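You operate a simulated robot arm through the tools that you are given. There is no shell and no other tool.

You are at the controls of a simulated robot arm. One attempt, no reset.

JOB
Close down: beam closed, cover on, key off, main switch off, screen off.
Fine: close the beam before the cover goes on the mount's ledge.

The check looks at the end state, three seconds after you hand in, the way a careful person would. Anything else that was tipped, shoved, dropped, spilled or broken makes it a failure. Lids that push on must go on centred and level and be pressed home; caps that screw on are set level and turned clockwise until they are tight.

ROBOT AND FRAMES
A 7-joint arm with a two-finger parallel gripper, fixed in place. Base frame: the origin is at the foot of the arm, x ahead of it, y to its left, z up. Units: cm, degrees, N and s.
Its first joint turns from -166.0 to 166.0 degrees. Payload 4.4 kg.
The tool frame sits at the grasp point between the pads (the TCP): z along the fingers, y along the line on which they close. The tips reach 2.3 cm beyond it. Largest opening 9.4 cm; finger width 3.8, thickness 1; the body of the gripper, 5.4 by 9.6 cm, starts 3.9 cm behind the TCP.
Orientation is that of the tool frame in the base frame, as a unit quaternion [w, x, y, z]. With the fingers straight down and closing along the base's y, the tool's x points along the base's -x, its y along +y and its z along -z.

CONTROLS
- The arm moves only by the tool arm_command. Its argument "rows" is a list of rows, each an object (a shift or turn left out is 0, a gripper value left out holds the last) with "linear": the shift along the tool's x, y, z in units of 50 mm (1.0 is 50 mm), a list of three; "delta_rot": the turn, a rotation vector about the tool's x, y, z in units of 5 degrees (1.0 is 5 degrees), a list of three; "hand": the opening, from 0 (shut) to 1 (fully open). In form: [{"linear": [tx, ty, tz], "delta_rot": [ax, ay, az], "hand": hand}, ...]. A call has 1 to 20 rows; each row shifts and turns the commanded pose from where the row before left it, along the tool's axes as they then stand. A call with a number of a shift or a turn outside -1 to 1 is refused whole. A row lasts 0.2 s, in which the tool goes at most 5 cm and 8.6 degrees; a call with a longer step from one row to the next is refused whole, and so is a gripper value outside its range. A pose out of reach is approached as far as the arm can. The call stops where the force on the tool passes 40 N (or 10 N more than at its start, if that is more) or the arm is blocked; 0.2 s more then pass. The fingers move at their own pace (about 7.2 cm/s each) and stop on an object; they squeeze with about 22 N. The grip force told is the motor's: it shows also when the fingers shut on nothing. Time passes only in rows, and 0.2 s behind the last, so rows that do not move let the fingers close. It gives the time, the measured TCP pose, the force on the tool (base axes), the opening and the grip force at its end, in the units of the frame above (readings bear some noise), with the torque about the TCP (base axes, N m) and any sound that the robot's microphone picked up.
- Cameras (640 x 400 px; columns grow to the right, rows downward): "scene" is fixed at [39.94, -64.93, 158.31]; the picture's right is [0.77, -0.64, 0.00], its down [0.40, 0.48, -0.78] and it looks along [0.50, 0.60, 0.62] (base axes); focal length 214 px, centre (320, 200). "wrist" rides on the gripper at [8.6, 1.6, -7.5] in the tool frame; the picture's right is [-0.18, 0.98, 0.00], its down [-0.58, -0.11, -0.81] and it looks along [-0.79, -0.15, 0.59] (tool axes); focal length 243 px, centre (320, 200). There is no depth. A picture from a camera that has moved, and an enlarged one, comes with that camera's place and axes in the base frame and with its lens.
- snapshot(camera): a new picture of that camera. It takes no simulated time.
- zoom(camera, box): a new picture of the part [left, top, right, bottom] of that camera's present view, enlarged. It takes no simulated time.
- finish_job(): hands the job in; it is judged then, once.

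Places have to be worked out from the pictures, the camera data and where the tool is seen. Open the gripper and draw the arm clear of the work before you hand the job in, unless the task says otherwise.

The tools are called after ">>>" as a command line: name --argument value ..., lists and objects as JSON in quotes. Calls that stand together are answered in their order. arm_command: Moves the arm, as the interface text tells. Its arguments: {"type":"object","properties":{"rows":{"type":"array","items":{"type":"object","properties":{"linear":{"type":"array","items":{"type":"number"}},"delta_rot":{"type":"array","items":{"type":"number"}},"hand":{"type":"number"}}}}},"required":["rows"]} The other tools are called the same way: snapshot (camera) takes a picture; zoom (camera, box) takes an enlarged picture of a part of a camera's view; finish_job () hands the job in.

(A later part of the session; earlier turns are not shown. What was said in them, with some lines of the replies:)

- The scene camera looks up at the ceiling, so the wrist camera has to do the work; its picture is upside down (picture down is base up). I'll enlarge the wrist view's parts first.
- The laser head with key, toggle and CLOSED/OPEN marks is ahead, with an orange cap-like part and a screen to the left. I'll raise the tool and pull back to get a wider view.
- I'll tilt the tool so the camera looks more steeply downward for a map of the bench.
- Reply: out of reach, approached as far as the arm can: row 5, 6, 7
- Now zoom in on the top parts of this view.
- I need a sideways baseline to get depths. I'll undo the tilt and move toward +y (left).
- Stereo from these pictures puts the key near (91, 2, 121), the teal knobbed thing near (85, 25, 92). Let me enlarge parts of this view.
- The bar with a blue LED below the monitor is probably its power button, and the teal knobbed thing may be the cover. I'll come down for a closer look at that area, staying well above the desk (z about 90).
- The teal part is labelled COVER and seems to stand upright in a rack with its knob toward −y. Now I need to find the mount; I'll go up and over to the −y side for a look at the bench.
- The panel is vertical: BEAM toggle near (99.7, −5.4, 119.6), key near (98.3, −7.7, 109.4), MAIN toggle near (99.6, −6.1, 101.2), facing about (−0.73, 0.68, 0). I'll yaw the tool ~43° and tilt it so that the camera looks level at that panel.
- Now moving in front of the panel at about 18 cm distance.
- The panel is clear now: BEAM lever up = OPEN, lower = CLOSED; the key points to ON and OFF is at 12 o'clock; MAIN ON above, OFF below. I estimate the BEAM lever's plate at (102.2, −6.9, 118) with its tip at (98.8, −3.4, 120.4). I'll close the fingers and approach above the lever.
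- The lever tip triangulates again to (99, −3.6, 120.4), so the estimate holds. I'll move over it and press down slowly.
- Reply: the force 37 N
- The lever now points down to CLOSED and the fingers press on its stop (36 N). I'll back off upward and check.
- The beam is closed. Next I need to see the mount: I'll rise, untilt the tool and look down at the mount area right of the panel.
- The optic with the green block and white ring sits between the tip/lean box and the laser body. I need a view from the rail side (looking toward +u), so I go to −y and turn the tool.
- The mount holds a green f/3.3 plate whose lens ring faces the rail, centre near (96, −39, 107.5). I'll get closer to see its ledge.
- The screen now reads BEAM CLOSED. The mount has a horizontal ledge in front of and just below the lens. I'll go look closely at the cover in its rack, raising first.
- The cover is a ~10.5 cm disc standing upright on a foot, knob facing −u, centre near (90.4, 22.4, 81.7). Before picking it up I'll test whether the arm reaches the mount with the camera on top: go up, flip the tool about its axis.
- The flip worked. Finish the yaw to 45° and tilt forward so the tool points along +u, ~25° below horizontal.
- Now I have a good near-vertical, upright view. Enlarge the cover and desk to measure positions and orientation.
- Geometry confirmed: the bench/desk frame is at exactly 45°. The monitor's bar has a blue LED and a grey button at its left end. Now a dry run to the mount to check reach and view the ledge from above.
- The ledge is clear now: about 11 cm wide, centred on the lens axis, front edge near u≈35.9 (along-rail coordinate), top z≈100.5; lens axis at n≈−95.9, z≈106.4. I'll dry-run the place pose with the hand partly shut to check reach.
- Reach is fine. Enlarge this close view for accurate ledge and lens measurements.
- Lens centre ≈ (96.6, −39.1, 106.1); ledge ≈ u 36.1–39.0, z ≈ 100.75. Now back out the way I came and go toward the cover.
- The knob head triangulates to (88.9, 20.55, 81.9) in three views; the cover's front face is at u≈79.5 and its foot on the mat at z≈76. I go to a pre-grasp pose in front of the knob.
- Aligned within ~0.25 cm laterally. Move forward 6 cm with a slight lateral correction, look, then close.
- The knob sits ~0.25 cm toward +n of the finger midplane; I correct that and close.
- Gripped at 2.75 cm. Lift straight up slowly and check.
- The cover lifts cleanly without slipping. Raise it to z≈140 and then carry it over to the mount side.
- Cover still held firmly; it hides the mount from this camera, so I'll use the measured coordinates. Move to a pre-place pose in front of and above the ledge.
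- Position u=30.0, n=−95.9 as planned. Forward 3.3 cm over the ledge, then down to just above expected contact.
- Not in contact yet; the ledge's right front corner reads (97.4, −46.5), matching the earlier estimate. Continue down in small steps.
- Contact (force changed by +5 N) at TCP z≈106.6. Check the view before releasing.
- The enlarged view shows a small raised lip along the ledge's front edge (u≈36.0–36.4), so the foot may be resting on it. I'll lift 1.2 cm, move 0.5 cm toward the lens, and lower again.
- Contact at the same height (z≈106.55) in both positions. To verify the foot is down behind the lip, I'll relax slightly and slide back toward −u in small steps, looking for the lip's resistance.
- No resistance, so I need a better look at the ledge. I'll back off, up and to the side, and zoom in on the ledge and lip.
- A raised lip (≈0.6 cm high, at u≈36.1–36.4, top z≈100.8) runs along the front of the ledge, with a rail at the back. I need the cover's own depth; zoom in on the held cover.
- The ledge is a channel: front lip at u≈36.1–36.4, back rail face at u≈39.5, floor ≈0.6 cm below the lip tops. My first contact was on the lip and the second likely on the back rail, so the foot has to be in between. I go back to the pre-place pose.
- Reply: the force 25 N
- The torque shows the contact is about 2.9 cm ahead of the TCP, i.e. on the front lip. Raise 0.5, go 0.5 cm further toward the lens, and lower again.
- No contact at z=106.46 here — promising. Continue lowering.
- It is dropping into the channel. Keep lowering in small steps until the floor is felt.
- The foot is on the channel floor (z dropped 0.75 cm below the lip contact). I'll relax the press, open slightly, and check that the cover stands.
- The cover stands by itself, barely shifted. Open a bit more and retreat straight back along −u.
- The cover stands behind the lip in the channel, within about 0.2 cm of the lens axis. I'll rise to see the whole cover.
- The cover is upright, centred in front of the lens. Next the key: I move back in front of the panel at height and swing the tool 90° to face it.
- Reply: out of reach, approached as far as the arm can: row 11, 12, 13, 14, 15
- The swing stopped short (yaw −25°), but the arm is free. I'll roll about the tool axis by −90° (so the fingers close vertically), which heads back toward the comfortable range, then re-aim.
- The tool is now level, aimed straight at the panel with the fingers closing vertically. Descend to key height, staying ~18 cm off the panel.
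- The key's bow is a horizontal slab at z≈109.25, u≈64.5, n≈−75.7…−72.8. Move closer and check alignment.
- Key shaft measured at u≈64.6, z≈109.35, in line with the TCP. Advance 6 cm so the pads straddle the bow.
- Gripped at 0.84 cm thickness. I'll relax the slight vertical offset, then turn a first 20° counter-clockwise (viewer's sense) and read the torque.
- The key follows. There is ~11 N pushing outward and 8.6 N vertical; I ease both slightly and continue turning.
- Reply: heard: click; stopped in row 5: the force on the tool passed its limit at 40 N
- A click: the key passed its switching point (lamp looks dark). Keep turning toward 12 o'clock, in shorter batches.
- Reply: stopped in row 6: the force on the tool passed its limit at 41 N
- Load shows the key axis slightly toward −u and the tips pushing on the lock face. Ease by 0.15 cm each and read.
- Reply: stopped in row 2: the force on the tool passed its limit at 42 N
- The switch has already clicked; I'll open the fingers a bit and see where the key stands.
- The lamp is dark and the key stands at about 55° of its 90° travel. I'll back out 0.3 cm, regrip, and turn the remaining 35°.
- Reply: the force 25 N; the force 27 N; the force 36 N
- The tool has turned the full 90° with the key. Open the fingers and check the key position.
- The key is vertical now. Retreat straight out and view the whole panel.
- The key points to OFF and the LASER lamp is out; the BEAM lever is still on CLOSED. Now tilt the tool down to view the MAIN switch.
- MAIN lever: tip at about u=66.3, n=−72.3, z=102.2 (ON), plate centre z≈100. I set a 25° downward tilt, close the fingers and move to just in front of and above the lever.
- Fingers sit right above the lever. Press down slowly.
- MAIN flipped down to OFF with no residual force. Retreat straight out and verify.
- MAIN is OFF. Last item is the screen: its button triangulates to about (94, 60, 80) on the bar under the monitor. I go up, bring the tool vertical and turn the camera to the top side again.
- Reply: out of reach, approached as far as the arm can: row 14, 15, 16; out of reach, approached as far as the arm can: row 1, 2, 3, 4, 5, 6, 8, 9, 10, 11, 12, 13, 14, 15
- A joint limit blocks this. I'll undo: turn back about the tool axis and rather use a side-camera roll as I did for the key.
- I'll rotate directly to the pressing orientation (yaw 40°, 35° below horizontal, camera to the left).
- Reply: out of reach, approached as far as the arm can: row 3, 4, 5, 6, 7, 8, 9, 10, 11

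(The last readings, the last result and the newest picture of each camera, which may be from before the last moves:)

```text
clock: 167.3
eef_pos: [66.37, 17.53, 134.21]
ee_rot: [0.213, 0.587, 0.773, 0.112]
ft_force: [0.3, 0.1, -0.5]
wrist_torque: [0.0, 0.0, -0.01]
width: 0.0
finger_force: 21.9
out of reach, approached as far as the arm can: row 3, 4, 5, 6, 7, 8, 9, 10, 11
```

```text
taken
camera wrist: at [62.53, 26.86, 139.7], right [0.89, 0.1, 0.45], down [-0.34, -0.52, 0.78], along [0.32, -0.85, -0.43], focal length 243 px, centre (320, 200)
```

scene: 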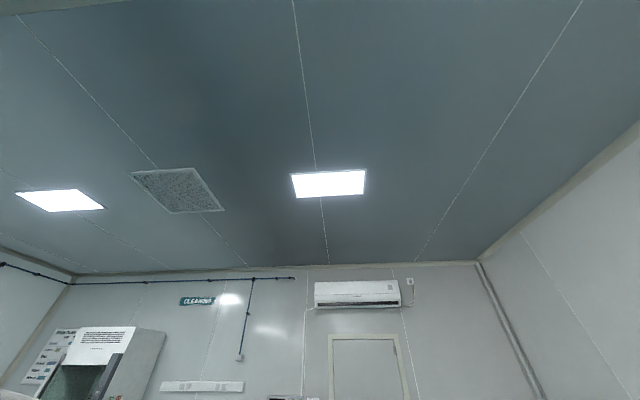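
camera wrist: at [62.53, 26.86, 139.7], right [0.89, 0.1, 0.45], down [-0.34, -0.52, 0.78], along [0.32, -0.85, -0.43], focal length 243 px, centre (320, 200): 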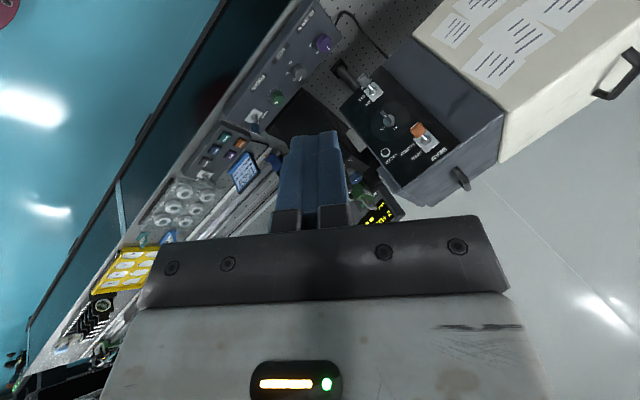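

>>> arm_command --rows '[{"linear": [0.148, -0.317, 0.663]}, {"linear": [0.148, -0.317, 0.663]}, {"linear": [0.148, -0.317, 0.663]}, {"linear": [0.148, -0.317, 0.663]}, {"linear": [0.148, -0.317, 0.663]}, {"delta_rot": [-0.72, 0.61, -0.31]}, {"delta_rot": [-0.72, 0.61, -0.31]}, {"delta_rot": [-0.72, 0.61, -0.31]}, {"delta_rot": [-0.72, 0.61, -0.31]}, {"delta_rot": [-0.72, 0.61, -0.31]}, {"delta_rot": [-0.72, 0.61, -0.31]}, {"delta_rot": [-0.72, 0.61, -0.31]}, {"delta_rot": [-0.72, 0.61, -0.31]}, {"linear": [0, 0, 0]}]'

```text
clock: 170.3
eef_pos: [66.48, 17.53, 115.44]
ee_rot: [0.212, 0.557, 0.786, 0.167]
ft_force: [-1.4, -0.3, 0.2]
wrist_torque: [-0.01, -0.04, 0.02]
width: 0.0
finger_force: 22.0
out of reach, approached as far as the arm can: row 8, 9, 10, 11, 12, 13
```

I'll unwind toward the standard orientation first (turn about the tool axis by −75°), then yaw left.

>>> arm_command --rows '[{"delta_rot": [0, 0, -1]}, {"delta_rot": [0, 0, -1]}, {"delta_rot": [0, 0, -1]}, {"delta_rot": [0, 0, -1]}, {"delta_rot": [0, 0, -1]}, {"delta_rot": [0, 0, -1]}, {"delta_rot": [0, 0, -1]}, {"delta_rot": [0, 0, -1]}, {"delta_rot": [0, 0, -1]}, {"delta_rot": [0, 0, -1]}, {"delta_rot": [0, 0, -1]}, {"delta_rot": [0, 0, -1]}, {"delta_rot": [0, 0, -1]}, {"delta_rot": [0, 0, -1]}, {"delta_rot": [0, 0, -1]}, {"linear": [0, 0, 0]}]'

>>> snapshot --camera "wrist"

>>> snapshot --camera "scene"

```text
clock: 173.7
eef_pos: [66.42, 17.44, 115.6]
ee_rot: [0.27, -0.038, 0.962, 0.003]
ft_force: [-0.2, 0.1, 0.8]
wrist_torque: [0.01, -0.01, 0.02]
width: 0.0
finger_force: 22.0
```

```text
taken
camera wrist: at [55.14, 18.4, 117.33], right [0.08, 0.99, 0.08], down [0.08, -0.09, 0.99], along [0.99, -0.08, -0.09], focal length 243 px, centre (320, 200)
```

wrist: 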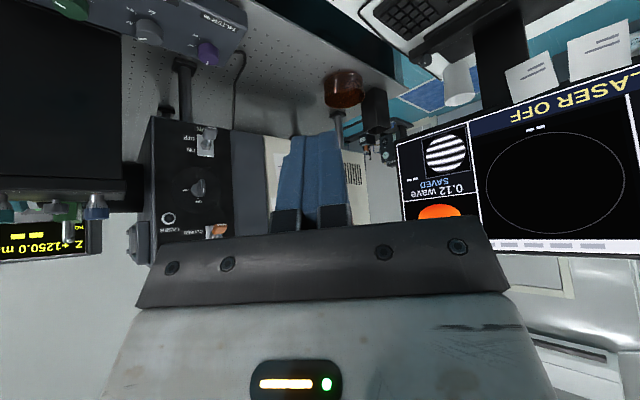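

```text
taken
```

scene: 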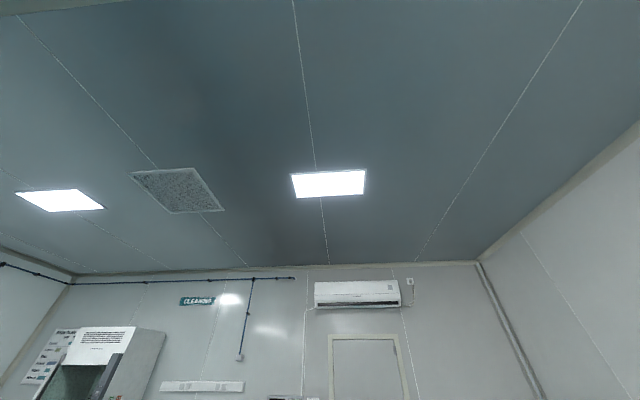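

The screen now says LASER OFF. The arm is free again in the standard orientation; now yaw left about the vertical by 32°.

>>> arm_command --rows '[{"delta_rot": [-0.475, -0.014, -0.78]}, {"delta_rot": [-0.475, -0.014, -0.78]}, {"delta_rot": [-0.475, -0.014, -0.78]}, {"delta_rot": [-0.475, -0.014, -0.78]}, {"delta_rot": [-0.475, -0.014, -0.78]}, {"delta_rot": [-0.475, -0.014, -0.78]}, {"delta_rot": [-0.475, -0.014, -0.78]}, {"linear": [0, 0, 0]}]'

>>> snapshot --camera "wrist"

```text
clock: 175.5
eef_pos: [66.45, 17.47, 115.44]
ee_rot: [0.27, -0.037, 0.962, 0.004]
ft_force: [0.2, -0.5, 0.7]
wrist_torque: [0.0, -0.01, 0.0]
width: 0.0
finger_force: 21.7
out of reach, approached as far as the arm can: row 1, 2, 3, 4, 5, 6, 7
```

```text
taken
camera wrist: at [55.14, 18.41, 117.34], right [0.09, 0.99, 0.08], down [0.08, -0.09, 0.99], along [0.99, -0.08, -0.09], focal length 243 px, centre (320, 200)
```

wrist: 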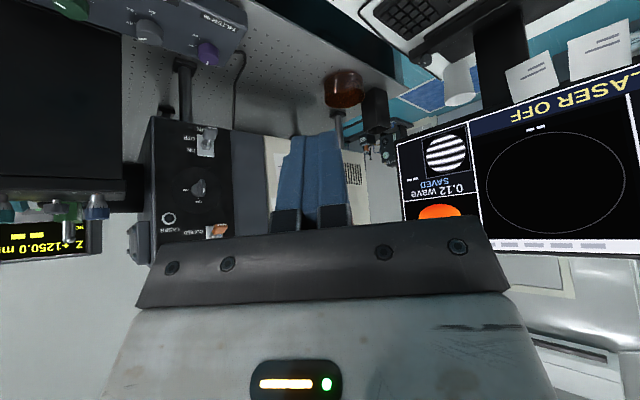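

Sideways tilt is blocked here by a joint limit. Let me try translating (toward +y, lower x), which should swing the base joint and free the wrist.

>>> arm_command --rows '[{"linear": [0, 0.8, 0]}, {"linear": [0, 0.8, 0]}, {"linear": [0, 0.8, 0]}, {"linear": [0, 0.8, 0]}, {"linear": [0, 0, 0]}, {"delta_rot": [-0.475, -0.014, -0.78]}, {"delta_rot": [-0.475, -0.014, -0.78]}, {"delta_rot": [-0.475, -0.014, -0.78]}, {"delta_rot": [-0.475, -0.014, -0.78]}, {"linear": [0, 0, 0]}]'

```text
clock: 177.7
eef_pos: [65.19, 33.47, 114.29]
ee_rot: [0.27, -0.148, 0.951, 0.033]
ft_force: [0.6, 0.5, 0.0]
wrist_torque: [0.0, 0.0, 0.04]
width: 0.0
finger_force: 21.8
out of reach, approached as far as the arm can: row 8, 9
```

The limit follows the wrist's forearm roll, which drifted during the key turn. I'll undo that drift: level the tool out (in line with the forearm), then roll it back by +.

>>> arm_command --rows '[{"delta_rot": [0, -1, 0]}, {"delta_rot": [0, -1, 0]}, {"delta_rot": [0, -1, 0]}, {"delta_rot": [0, -1, 0]}, {"delta_rot": [0, -1, 0]}, {"delta_rot": [0, -1, 0]}, {"delta_rot": [0, -1, 0]}, {"delta_rot": [0, -1, 0]}, {"delta_rot": [0, -1, 0]}, {"delta_rot": [0, -1, 0]}, {"linear": [0, 0, 0]}]'

>>> arm_command --rows '[{"delta_rot": [0, 0, 1]}, {"delta_rot": [0, 0, 1]}, {"delta_rot": [0, 0, 1]}, {"delta_rot": [0, 0, 1]}, {"delta_rot": [0, 0, 1]}, {"delta_rot": [0, 0, 1]}, {"delta_rot": [0, 0, 1]}, {"delta_rot": [0, 0, 1]}, {"delta_rot": [0, 0, 1]}, {"delta_rot": [0, 0, 1]}, {"delta_rot": [0, 0, 1]}, {"delta_rot": [0, 0, 1]}, {"delta_rot": [0, 0, 1]}, {"delta_rot": [0, 0, 1]}, {"delta_rot": [0, 0, 1]}, {"delta_rot": [0, 0, 1]}, {"delta_rot": [0, 0, 1]}, {"delta_rot": [0, 0, 1]}, {"linear": [0, 0, 0]}]'

>>> snapshot --camera "wrist"

```text
clock: 180.1
eef_pos: [65.17, 33.4, 114.4]
ee_rot: [0.647, -0.121, 0.747, 0.093]
ft_force: [1.0, -0.5, -1.2]
wrist_torque: [-0.01, 0.0, 0.0]
width: 0.03
finger_force: 22.0
```

```text
clock: 184.1
eef_pos: [65.16, 33.48, 114.35]
ee_rot: [0.391, 0.443, 0.614, 0.523]
ft_force: [-0.9, -0.1, 0.4]
wrist_torque: [-0.02, -0.01, 0.0]
width: 0.0
finger_force: 21.7
```

```text
taken
camera wrist: at [55.79, 39.66, 116.89], right [0.19, -0.12, 0.98], down [-0.6, -0.8, 0.02], along [0.78, -0.59, -0.22], focal length 243 px, centre (320, 200)
```

wrist: 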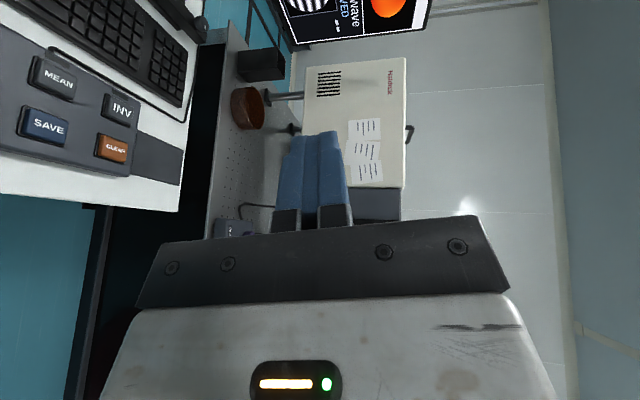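

That worked (camera now on the left side). Try yawing left again.

>>> arm_command --rows '[{"delta_rot": [-0.017, 0.988, -0.146]}, {"delta_rot": [-0.017, 0.988, -0.146]}, {"delta_rot": [-0.017, 0.988, -0.146]}, {"delta_rot": [-0.017, 0.988, -0.146]}, {"delta_rot": [-0.017, 0.8, -0.12]}, {"linear": [0, 0, 0]}]'

>>> snapshot --camera "wrist"

```text
clock: 185.5
eef_pos: [65.19, 33.46, 114.46]
ee_rot: [0.274, 0.306, 0.693, 0.593]
ft_force: [0.0, 0.0, 0.9]
wrist_torque: [0.0, 0.03, 0.02]
width: 0.02
finger_force: 22.1
```

```text
taken
camera wrist: at [54.13, 35.32, 116.95], right [0.22, -0.03, 0.98], down [-0.22, -0.97, 0.02], along [0.95, -0.22, -0.22], focal length 243 px, centre (320, 200)
```

wrist: 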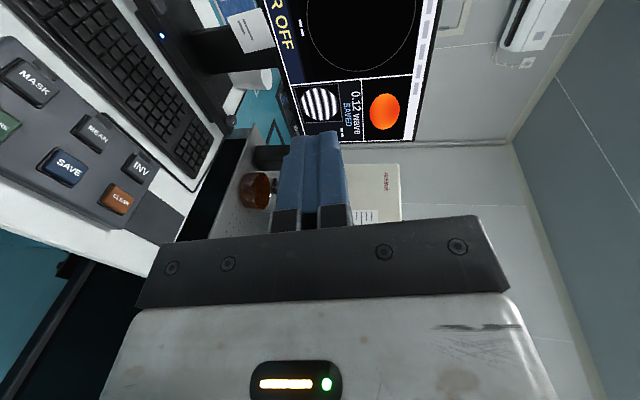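

Free again: yaw 41°. Now roll another +90° to bring the camera on top.

>>> arm_command --rows '[{"delta_rot": [0, 0, 1]}, {"delta_rot": [0, 0, 1]}, {"delta_rot": [0, 0, 1]}, {"delta_rot": [0, 0, 1]}, {"delta_rot": [0, 0, 1]}, {"delta_rot": [0, 0, 1]}, {"delta_rot": [0, 0, 1]}, {"delta_rot": [0, 0, 1]}, {"delta_rot": [0, 0, 1]}, {"delta_rot": [0, 0, 1]}, {"delta_rot": [0, 0, 1]}, {"delta_rot": [0, 0, 1]}, {"delta_rot": [0, 0, 1]}, {"delta_rot": [0, 0, 1]}, {"delta_rot": [0, 0, 1]}, {"delta_rot": [0, 0, 1]}, {"delta_rot": [0, 0, 1]}, {"delta_rot": [0, 0, 1]}, {"linear": [0, 0, 0]}]'

>>> snapshot --camera "wrist"

```text
clock: 189.5
eef_pos: [65.24, 33.39, 114.46]
ee_rot: [-0.087, 0.631, 0.42, 0.647]
ft_force: [0.3, 0.9, 0.0]
wrist_torque: [0.01, 0.01, -0.02]
width: 0.02
finger_force: 21.7
out of reach, approached as far as the arm can: row 14, 15, 16, 17, 18
```

```text
taken
camera wrist: at [59.1, 31.27, 123.81], right [0.67, -0.7, 0.26], down [-0.56, -0.7, -0.44], along [0.49, 0.15, -0.86], focal length 243 px, centre (320, 200)
```

wrist: 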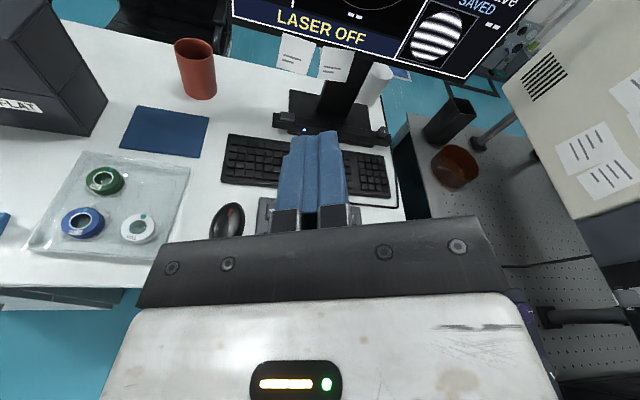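

Good view of the desk now. Enlarge the monitor bar.

>>> zoom --camera "wrist" --box '[260, 80, 400, 170]'

>>> zoom --camera "wrist" --box '[262, 105, 322, 145]'

```text
4.44 times, centred on (330, 125) of wrist
camera zoom: at [59.1, 31.27, 123.81], right [0.67, -0.7, 0.26], down [-0.56, -0.7, -0.44], along [0.49, 0.15, -0.86], focal length 1078 px, centre (276, 533)
```

zoom: 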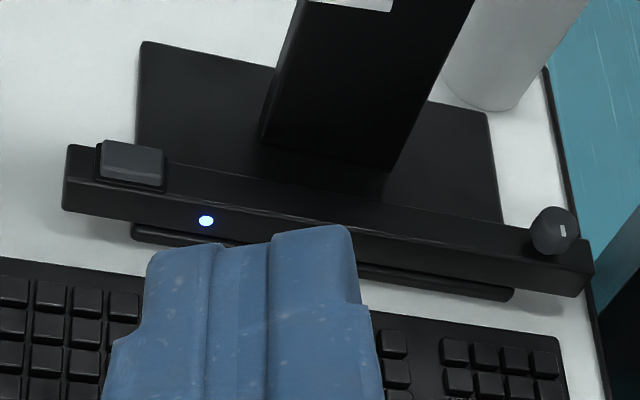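

```text
10.00 times, centred on (292, 125) of wrist
camera zoom: at [59.1, 31.27, 123.81], right [0.67, -0.7, 0.26], down [-0.56, -0.7, -0.44], along [0.49, 0.15, -0.86], focal length 2426 px, centre (600, 950)
```

zoom: 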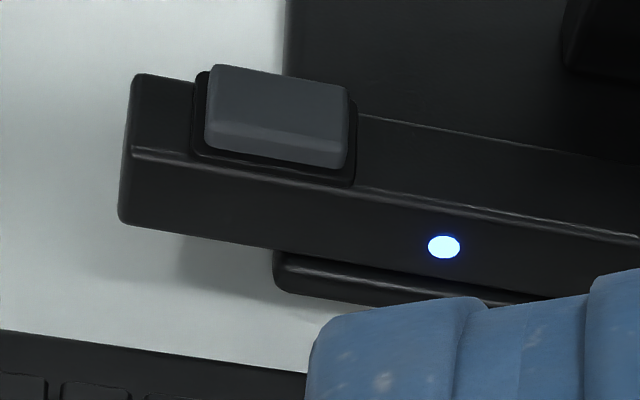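

The button is a grey cap on top of the bar's left end, at (94.2, 59.85, ~80.2); it has to be pressed down. I tilt the tool to about 35° below horizontal first.

>>> arm_command --rows '[{"delta_rot": [0.38, -0.78, 0]}, {"delta_rot": [0.38, -0.78, 0]}, {"delta_rot": [0.38, -0.78, 0]}, {"delta_rot": [0.38, -0.78, 0]}, {"delta_rot": [0.38, -0.78, 0]}, {"delta_rot": [0.38, -0.78, 0]}, {"linear": [0, 0, 0]}]'

```text
clock: 191.1
eef_pos: [62.84, 32.82, 97.96]
ee_rot: [-0.064, 0.729, 0.486, 0.477]
ft_force: [-0.3, -1.2, -0.6]
wrist_torque: [0.0, -0.01, -0.02]
width: 0.0
finger_force: 22.0
out of reach, approached as far as the arm can: row 1, 2, 3, 4, 5, 6
```

The arm dropped in height while adapting (z=98) but reached nearly the wanted tilt, no contact. Check the view.

>>> snapshot --camera "wrist"

```text
taken
camera wrist: at [59.97, 33.49, 109.17], right [0.74, -0.63, 0.23], down [-0.64, -0.77, -0.05], along [0.2, -0.11, -0.97], focal length 243 px, centre (320, 200)
```

wrist: 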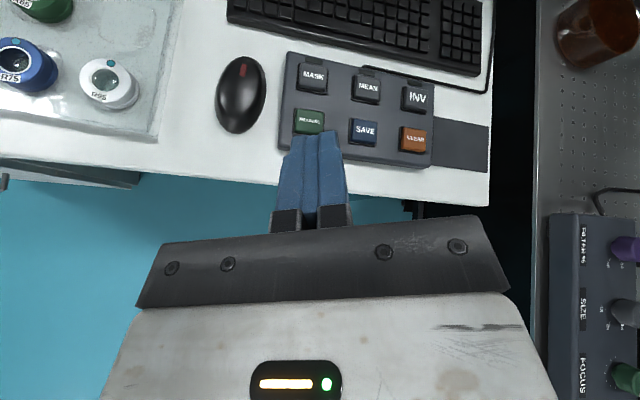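

>>> arm_command --rows '[{"linear": [0.297, 0.154, 0.749]}, {"linear": [0.297, 0.154, 0.749]}, {"linear": [0.297, 0.154, 0.749]}, {"linear": [0.297, 0.154, 0.749]}, {"linear": [0.297, 0.154, 0.749]}, {"linear": [0, 0, 0]}]'

```text
clock: 192.5
eef_pos: [77.52, 45.73, 92.98]
ee_rot: [-0.059, 0.737, 0.49, 0.462]
ft_force: [-0.3, 0.0, 0.5]
wrist_torque: [0.0, 0.02, -0.02]
width: 0.0
finger_force: 21.8
out of reach, approached as far as the arm can: row 1, 4, 5
```

The roll is near its limit; I relax it by −25° for freedom.

>>> arm_command --rows '[{"delta_rot": [0, 0, -1]}, {"delta_rot": [0, 0, -1]}, {"delta_rot": [0, 0, -1]}, {"delta_rot": [0, 0, -1]}, {"delta_rot": [0, 0, -1]}, {"delta_rot": [0, 0, -1]}, {"linear": [0, 0, 0]}]'

>>> snapshot --camera "wrist"

```text
clock: 194.1
eef_pos: [77.53, 45.64, 92.89]
ee_rot: [0.06, 0.584, 0.665, 0.461]
ft_force: [-0.8, 0.7, 0.9]
wrist_torque: [0.03, -0.01, 0.0]
width: 0.02
finger_force: 22.0
```

```text
taken
camera wrist: at [71.38, 48.8, 102.11], right [0.77, -0.26, 0.59], down [-0.4, -0.91, 0.12], along [0.5, -0.32, -0.8], focal length 243 px, centre (320, 200)
```

wrist: 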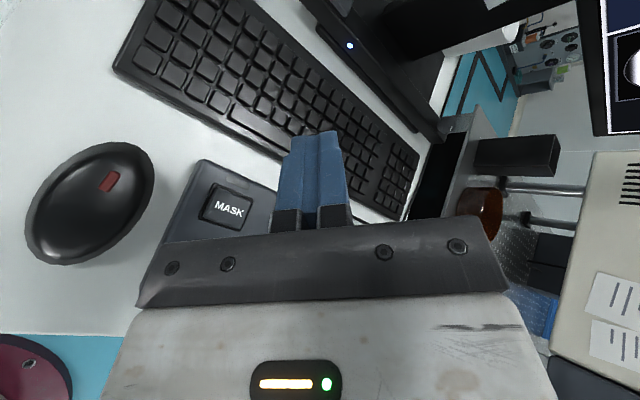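

>>> arm_command --rows '[{"linear": [0.2356, 0.303, 0.759]}, {"linear": [0.2356, 0.303, 0.759]}, {"linear": [0.2356, 0.303, 0.759]}, {"linear": [0, 0, 0]}]'

>>> snapshot --camera "wrist"

```text
clock: 195.1
eef_pos: [86.75, 54.48, 91.16]
ee_rot: [0.059, 0.584, 0.665, 0.462]
ft_force: [-0.6, 0.3, -0.4]
wrist_torque: [-0.01, -0.03, -0.02]
width: 0.03
finger_force: 22.1
```

```text
taken
camera wrist: at [80.61, 57.51, 100.4], right [0.77, -0.26, 0.59], down [-0.4, -0.91, 0.12], along [0.5, -0.32, -0.8], focal length 243 px, centre (320, 200)
```

wrist: 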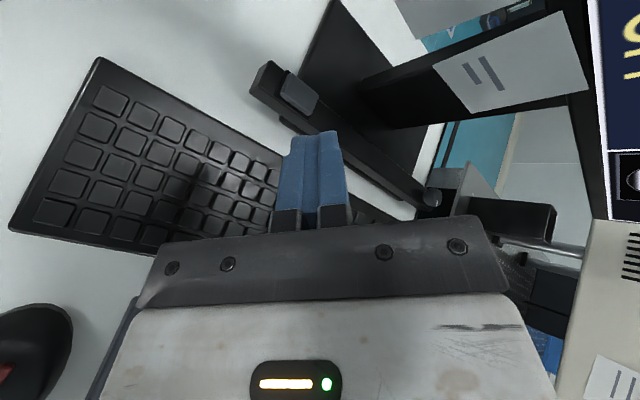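

The button re-measures at (94.3, 59.85). Move to just above it.

>>> arm_command --rows '[{"linear": [0.027, 0.02, 0.653]}, {"linear": [0.027, 0.02, 0.653]}, {"linear": [0.027, 0.02, 0.653]}, {"linear": [0, 0, 0]}]'

>>> snapshot --camera "wrist"

>>> zoom --camera "wrist" --box '[240, 80, 400, 200]'

```text
clock: 196.1
eef_pos: [92.71, 60.07, 85.98]
ee_rot: [0.06, 0.585, 0.664, 0.461]
ft_force: [0.2, -0.3, 0.0]
wrist_torque: [0.03, -0.06, 0.01]
width: 0.0
finger_force: 21.9
```

```text
taken
camera wrist: at [86.74, 63.15, 95.3], right [0.77, -0.26, 0.59], down [-0.4, -0.91, 0.12], along [0.5, -0.32, -0.8], focal length 243 px, centre (320, 200)
```

wrist: 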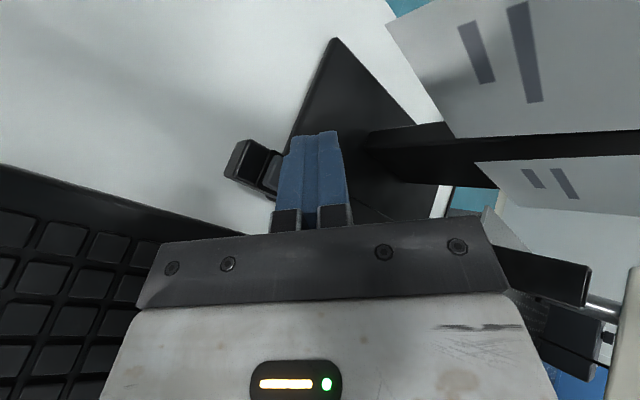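

```text
3.33 times, centred on (320, 140) of wrist
camera zoom: at [86.74, 63.15, 95.3], right [0.77, -0.26, 0.59], down [-0.4, -0.91, 0.12], along [0.5, -0.32, -0.8], focal length 809 px, centre (320, 400)
```

zoom: 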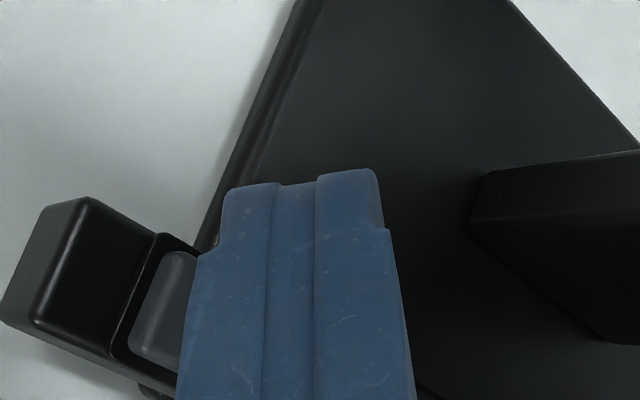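

Fingertip corner is above the button. Press straight down in small steps.

>>> arm_command --rows '[{"linear": [-0.046, -0.068, 0.057]}, {"linear": [-0.046, -0.068, 0.057]}, {"linear": [-0.046, -0.068, 0.057]}, {"linear": [-0.046, -0.068, 0.057]}, {"linear": [-0.037, -0.055, 0.045]}, {"linear": [0, 0, 0]}]'

```text
clock: 197.5
eef_pos: [92.87, 59.97, 83.47]
ee_rot: [0.059, 0.585, 0.664, 0.461]
ft_force: [-0.2, -0.6, 0.4]
wrist_torque: [0.01, 0.0, 0.0]
width: 0.0
finger_force: 22.5
heard: click
```

A click was heard. Raise immediately and check the screen.

>>> arm_command --rows '[{"linear": [0.046, 0.068, -0.057]}, {"linear": [0.092, 0.136, -0.114]}, {"linear": [0.18, 0.27, -0.22]}, {"linear": [0.1, 0.1, -0.8]}, {"linear": [0.1, 0.1, -0.8]}, {"linear": [0, 0, 0]}]'

>>> snapshot --camera "wrist"

```text
clock: 198.9
eef_pos: [88.4, 56.24, 92.41]
ee_rot: [0.06, 0.585, 0.665, 0.461]
ft_force: [-0.1, -0.5, 0.4]
wrist_torque: [-0.01, 0.04, 0.0]
width: 0.02
finger_force: 22.0
```

```text
taken
camera wrist: at [82.32, 59.3, 101.76], right [0.77, -0.26, 0.59], down [-0.4, -0.91, 0.12], along [0.5, -0.32, -0.8], focal length 243 px, centre (320, 200)
```

wrist: 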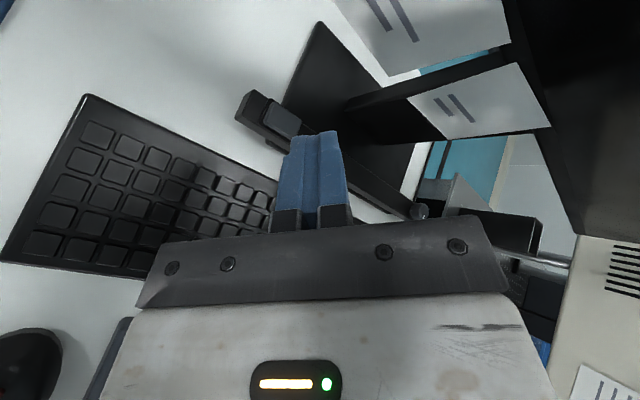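

The screen is dark. Retreat back and up, open the hand, and take a look over everything.

>>> arm_command --rows '[{"linear": [0, 0, -0.8]}, {"linear": [0, 0, -0.8]}, {"linear": [0, 0, -0.8]}, {"linear": [0, 0, -0.8]}, {"linear": [0, 0, -0.8]}, {"linear": [0.2, 0.3, -0.6], "hand": 1}, {"linear": [0.2, 0.3, -0.6]}, {"linear": [0.2, 0.3, -0.6]}, {"linear": [0, 0, 0]}]'

>>> snapshot --camera "wrist"

```text
clock: 200.9
eef_pos: [73.11, 41.7, 109.5]
ee_rot: [0.088, 0.592, 0.654, 0.462]
ft_force: [0.5, 0.5, 0.3]
wrist_torque: [0.0, 0.02, -0.01]
width: 9.39
finger_force: 0.0
out of reach, approached as far as the arm can: row 8
```

```text
taken
camera wrist: at [66.91, 45.19, 118.5], right [0.73, -0.28, 0.62], down [-0.45, -0.89, 0.12], along [0.51, -0.37, -0.78], focal length 243 px, centre (320, 200)
```

wrist: 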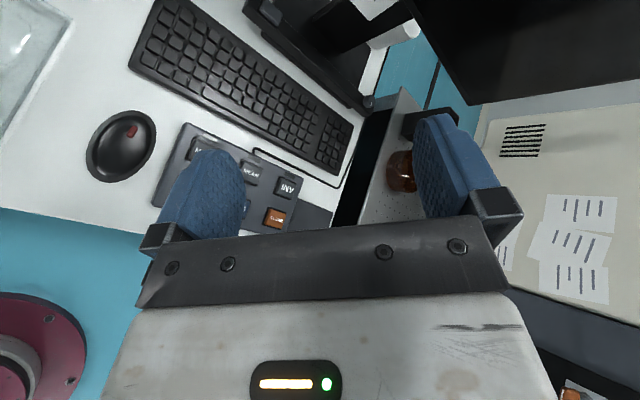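

The screen is off. Final check of panel and cover: roll the camera back toward the bench.

>>> arm_command --rows '[{"linear": [0, 0, -0.6]}, {"linear": [0, 0, -0.6], "delta_rot": [0, 0, -1]}, {"delta_rot": [0, 0, -1]}, {"delta_rot": [0, 0, -1]}, {"delta_rot": [0, 0, -1]}, {"delta_rot": [0, 0, -1]}, {"delta_rot": [0, 0, -1]}, {"delta_rot": [0, 0, -1]}, {"delta_rot": [0, 0, -1]}, {"linear": [0, -0.7, 0]}, {"linear": [0, -0.7, 0]}, {"linear": [0, 0, 0]}]'

>>> snapshot --camera "wrist"

```text
clock: 203.5
eef_pos: [62.74, 34.39, 104.49]
ee_rot: [0.214, 0.322, 0.825, 0.412]
ft_force: [0.5, 0.7, 0.2]
wrist_torque: [0.04, -0.02, 0.04]
width: 9.38
finger_force: 0.1
out of reach, approached as far as the arm can: row 1, 2
```

```text
taken
camera wrist: at [52.57, 37.14, 109.18], right [0.48, 0.31, 0.82], down [-0.13, -0.9, 0.42], along [0.87, -0.31, -0.39], focal length 243 px, centre (320, 200)
```

wrist: 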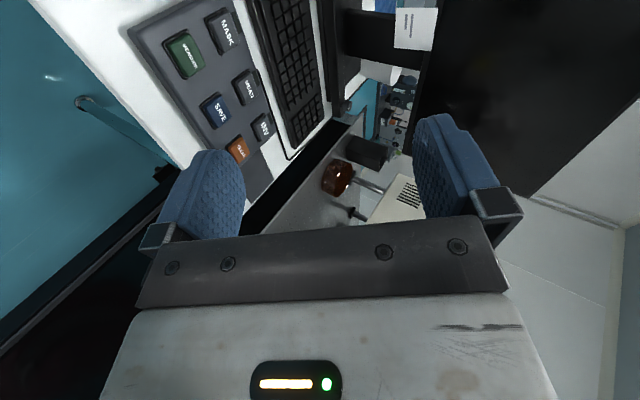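

Everything is off and in place; I raise the open gripper a little more to be clear of the desk.

>>> arm_command --rows '[{"linear": [-0.06, 0.545, -0.38]}, {"linear": [-0.06, 0.545, -0.38]}, {"linear": [-0.06, 0.545, -0.38]}, {"linear": [0, 0, 0]}]'

>>> snapshot --camera "wrist"

```text
clock: 204.5
eef_pos: [62.75, 34.16, 114.5]
ee_rot: [0.213, 0.322, 0.825, 0.413]
ft_force: [-0.4, -0.2, 0.2]
wrist_torque: [-0.02, 0.02, 0.01]
width: 9.41
finger_force: 0.0
```

```text
taken
camera wrist: at [52.73, 37.13, 119.26], right [0.48, 0.31, 0.82], down [-0.13, -0.9, 0.42], along [0.87, -0.31, -0.39], focal length 243 px, centre (320, 200)
```

wrist: 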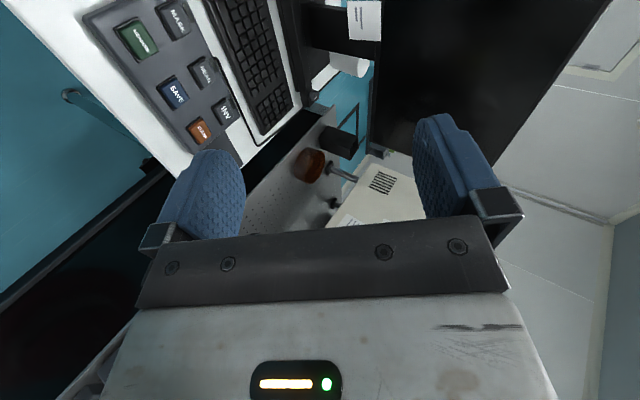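

One last look toward the panel and mount by yawing right.

>>> arm_command --rows '[{"delta_rot": [0.088, -0.818, 0.569]}, {"delta_rot": [0.088, -0.818, 0.569]}, {"delta_rot": [0.088, -0.818, 0.569]}, {"delta_rot": [0.088, -0.818, 0.569]}, {"delta_rot": [0.088, -0.818, 0.569]}, {"delta_rot": [0.088, -0.818, 0.569]}, {"delta_rot": [0.088, -0.818, 0.569]}, {"linear": [0, 0, 0]}]'

>>> snapshot --camera "wrist"

```text
clock: 206.3
eef_pos: [62.73, 34.18, 115.28]
ee_rot: [0.328, 0.556, 0.689, 0.33]
ft_force: [0.7, 0.1, -0.9]
wrist_torque: [0.02, -0.05, -0.01]
width: 9.41
finger_force: 0.1
out of reach, approached as far as the arm can: row 3
```

```text
taken
camera wrist: at [56.17, 42.42, 119.98], right [0.57, -0.02, 0.82], down [-0.62, -0.66, 0.42], along [0.54, -0.75, -0.39], focal length 243 px, centre (320, 200)
```

wrist: 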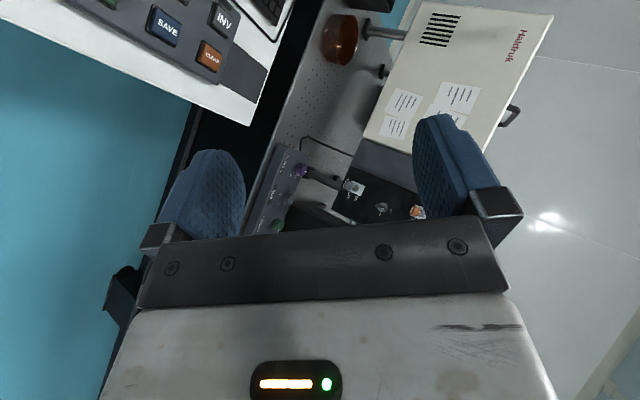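

>>> zoom --camera "wrist" --box '[320, 160, 440, 225]'

>>> arm_command --rows '[{"linear": [0, 0, -0.4], "delta_rot": [0.088, -0.818, 0.569]}, {"linear": [0, 0.4, 0], "delta_rot": [0.088, -0.818, 0.569]}, {"linear": [0, 0.6, 0], "delta_rot": [0.088, -0.818, 0.569]}, {"linear": [0, 0.6, 0], "delta_rot": [0.088, -0.818, 0.569]}, {"linear": [0, 0.6, 0]}, {"linear": [0, 0, 0]}]'

>>> snapshot --camera "wrist"

```text
5.33 times, centred on (380, 192) of wrist
camera zoom: at [56.17, 42.42, 119.98], right [0.57, -0.02, 0.82], down [-0.62, -0.66, 0.42], along [0.54, -0.75, -0.39], focal length 1294 px, centre (0, 240)
```

zoom: 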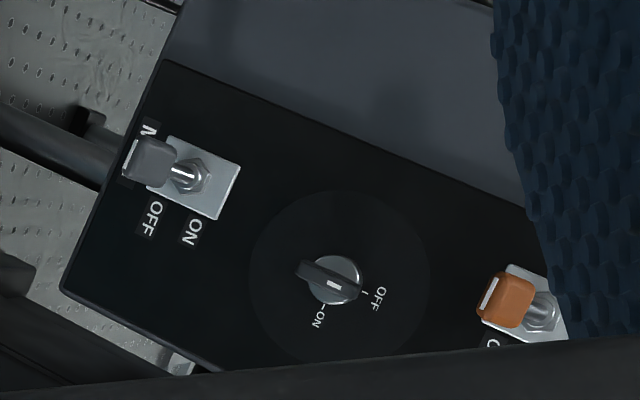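

```text
clock: 207.7
eef_pos: [67.27, 34.41, 125.42]
ee_rot: [0.38, 0.667, 0.582, 0.268]
ft_force: [-0.5, 0.0, -0.5]
wrist_torque: [0.03, 0.0, 0.0]
width: 9.39
finger_force: 0.1
```

```text
taken
camera wrist: at [63.85, 44.29, 130.2], right [0.53, -0.21, 0.82], down [-0.81, -0.41, 0.42], along [0.25, -0.89, -0.39], focal length 243 px, centre (320, 200)
```

wrist: 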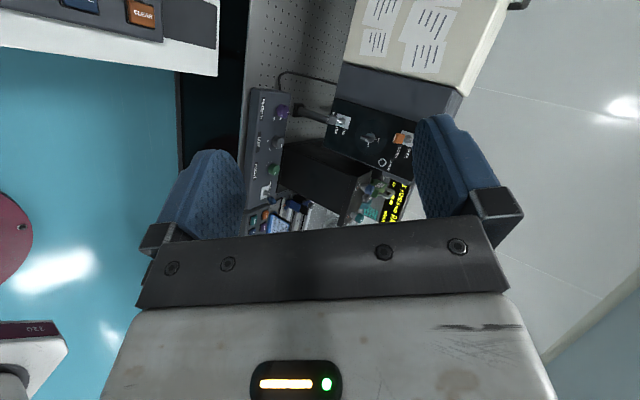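

MAIN at OFF, key at OFF, BEAM at CLOSED all confirmed. Quick zoom on the mount area.

>>> zoom --camera "wrist" --box '[330, 150, 420, 225]'

```text
5.33 times, centred on (375, 188) of wrist
camera zoom: at [63.85, 44.29, 130.2], right [0.53, -0.21, 0.82], down [-0.81, -0.41, 0.42], along [0.25, -0.89, -0.39], focal length 1294 px, centre (27, 267)
```

zoom: 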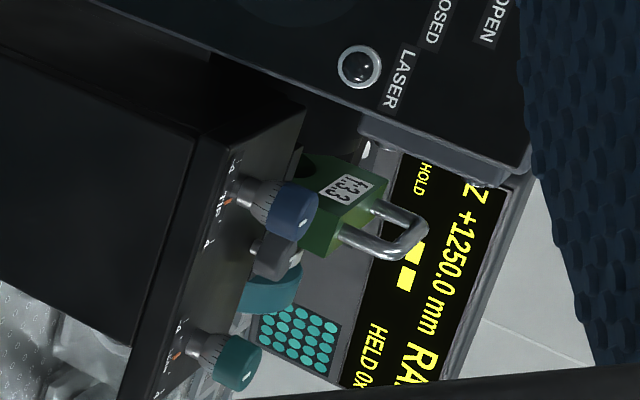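

The cover is still upright in front of the lens. All five items are done, the gripper is open and clear; handing in.

>>> finish_job

```text
The job is handed in.
```

The close-down is done and handed in; I have not seen the result of the check. All five items were checked in the camera pictures before hand-in:

- **Beam:** the lever is down at CLOSED. I closed it before picking up the cover.
- **Cover:** it stands upright on the mount's ledge, in the channel behind the front lip, about 0.2 cm off the lens axis. The first tries at lowering it touched the front lip before it dropped into the channel.
- **Key:** it is turned to OFF and the LASER lamp is dark. It took two grips, and the force stop tripped three times during the turning.
- **Main switch:** the MAIN lever is down at OFF.
- **Screen:** one press of the power button, with a click heard, and the screen is dark.

I saw nothing else tipped or moved. The RAIL display is still lit because it runs from its own panel switch, which was not part of the job. The gripper is open and the arm is clear of the work.
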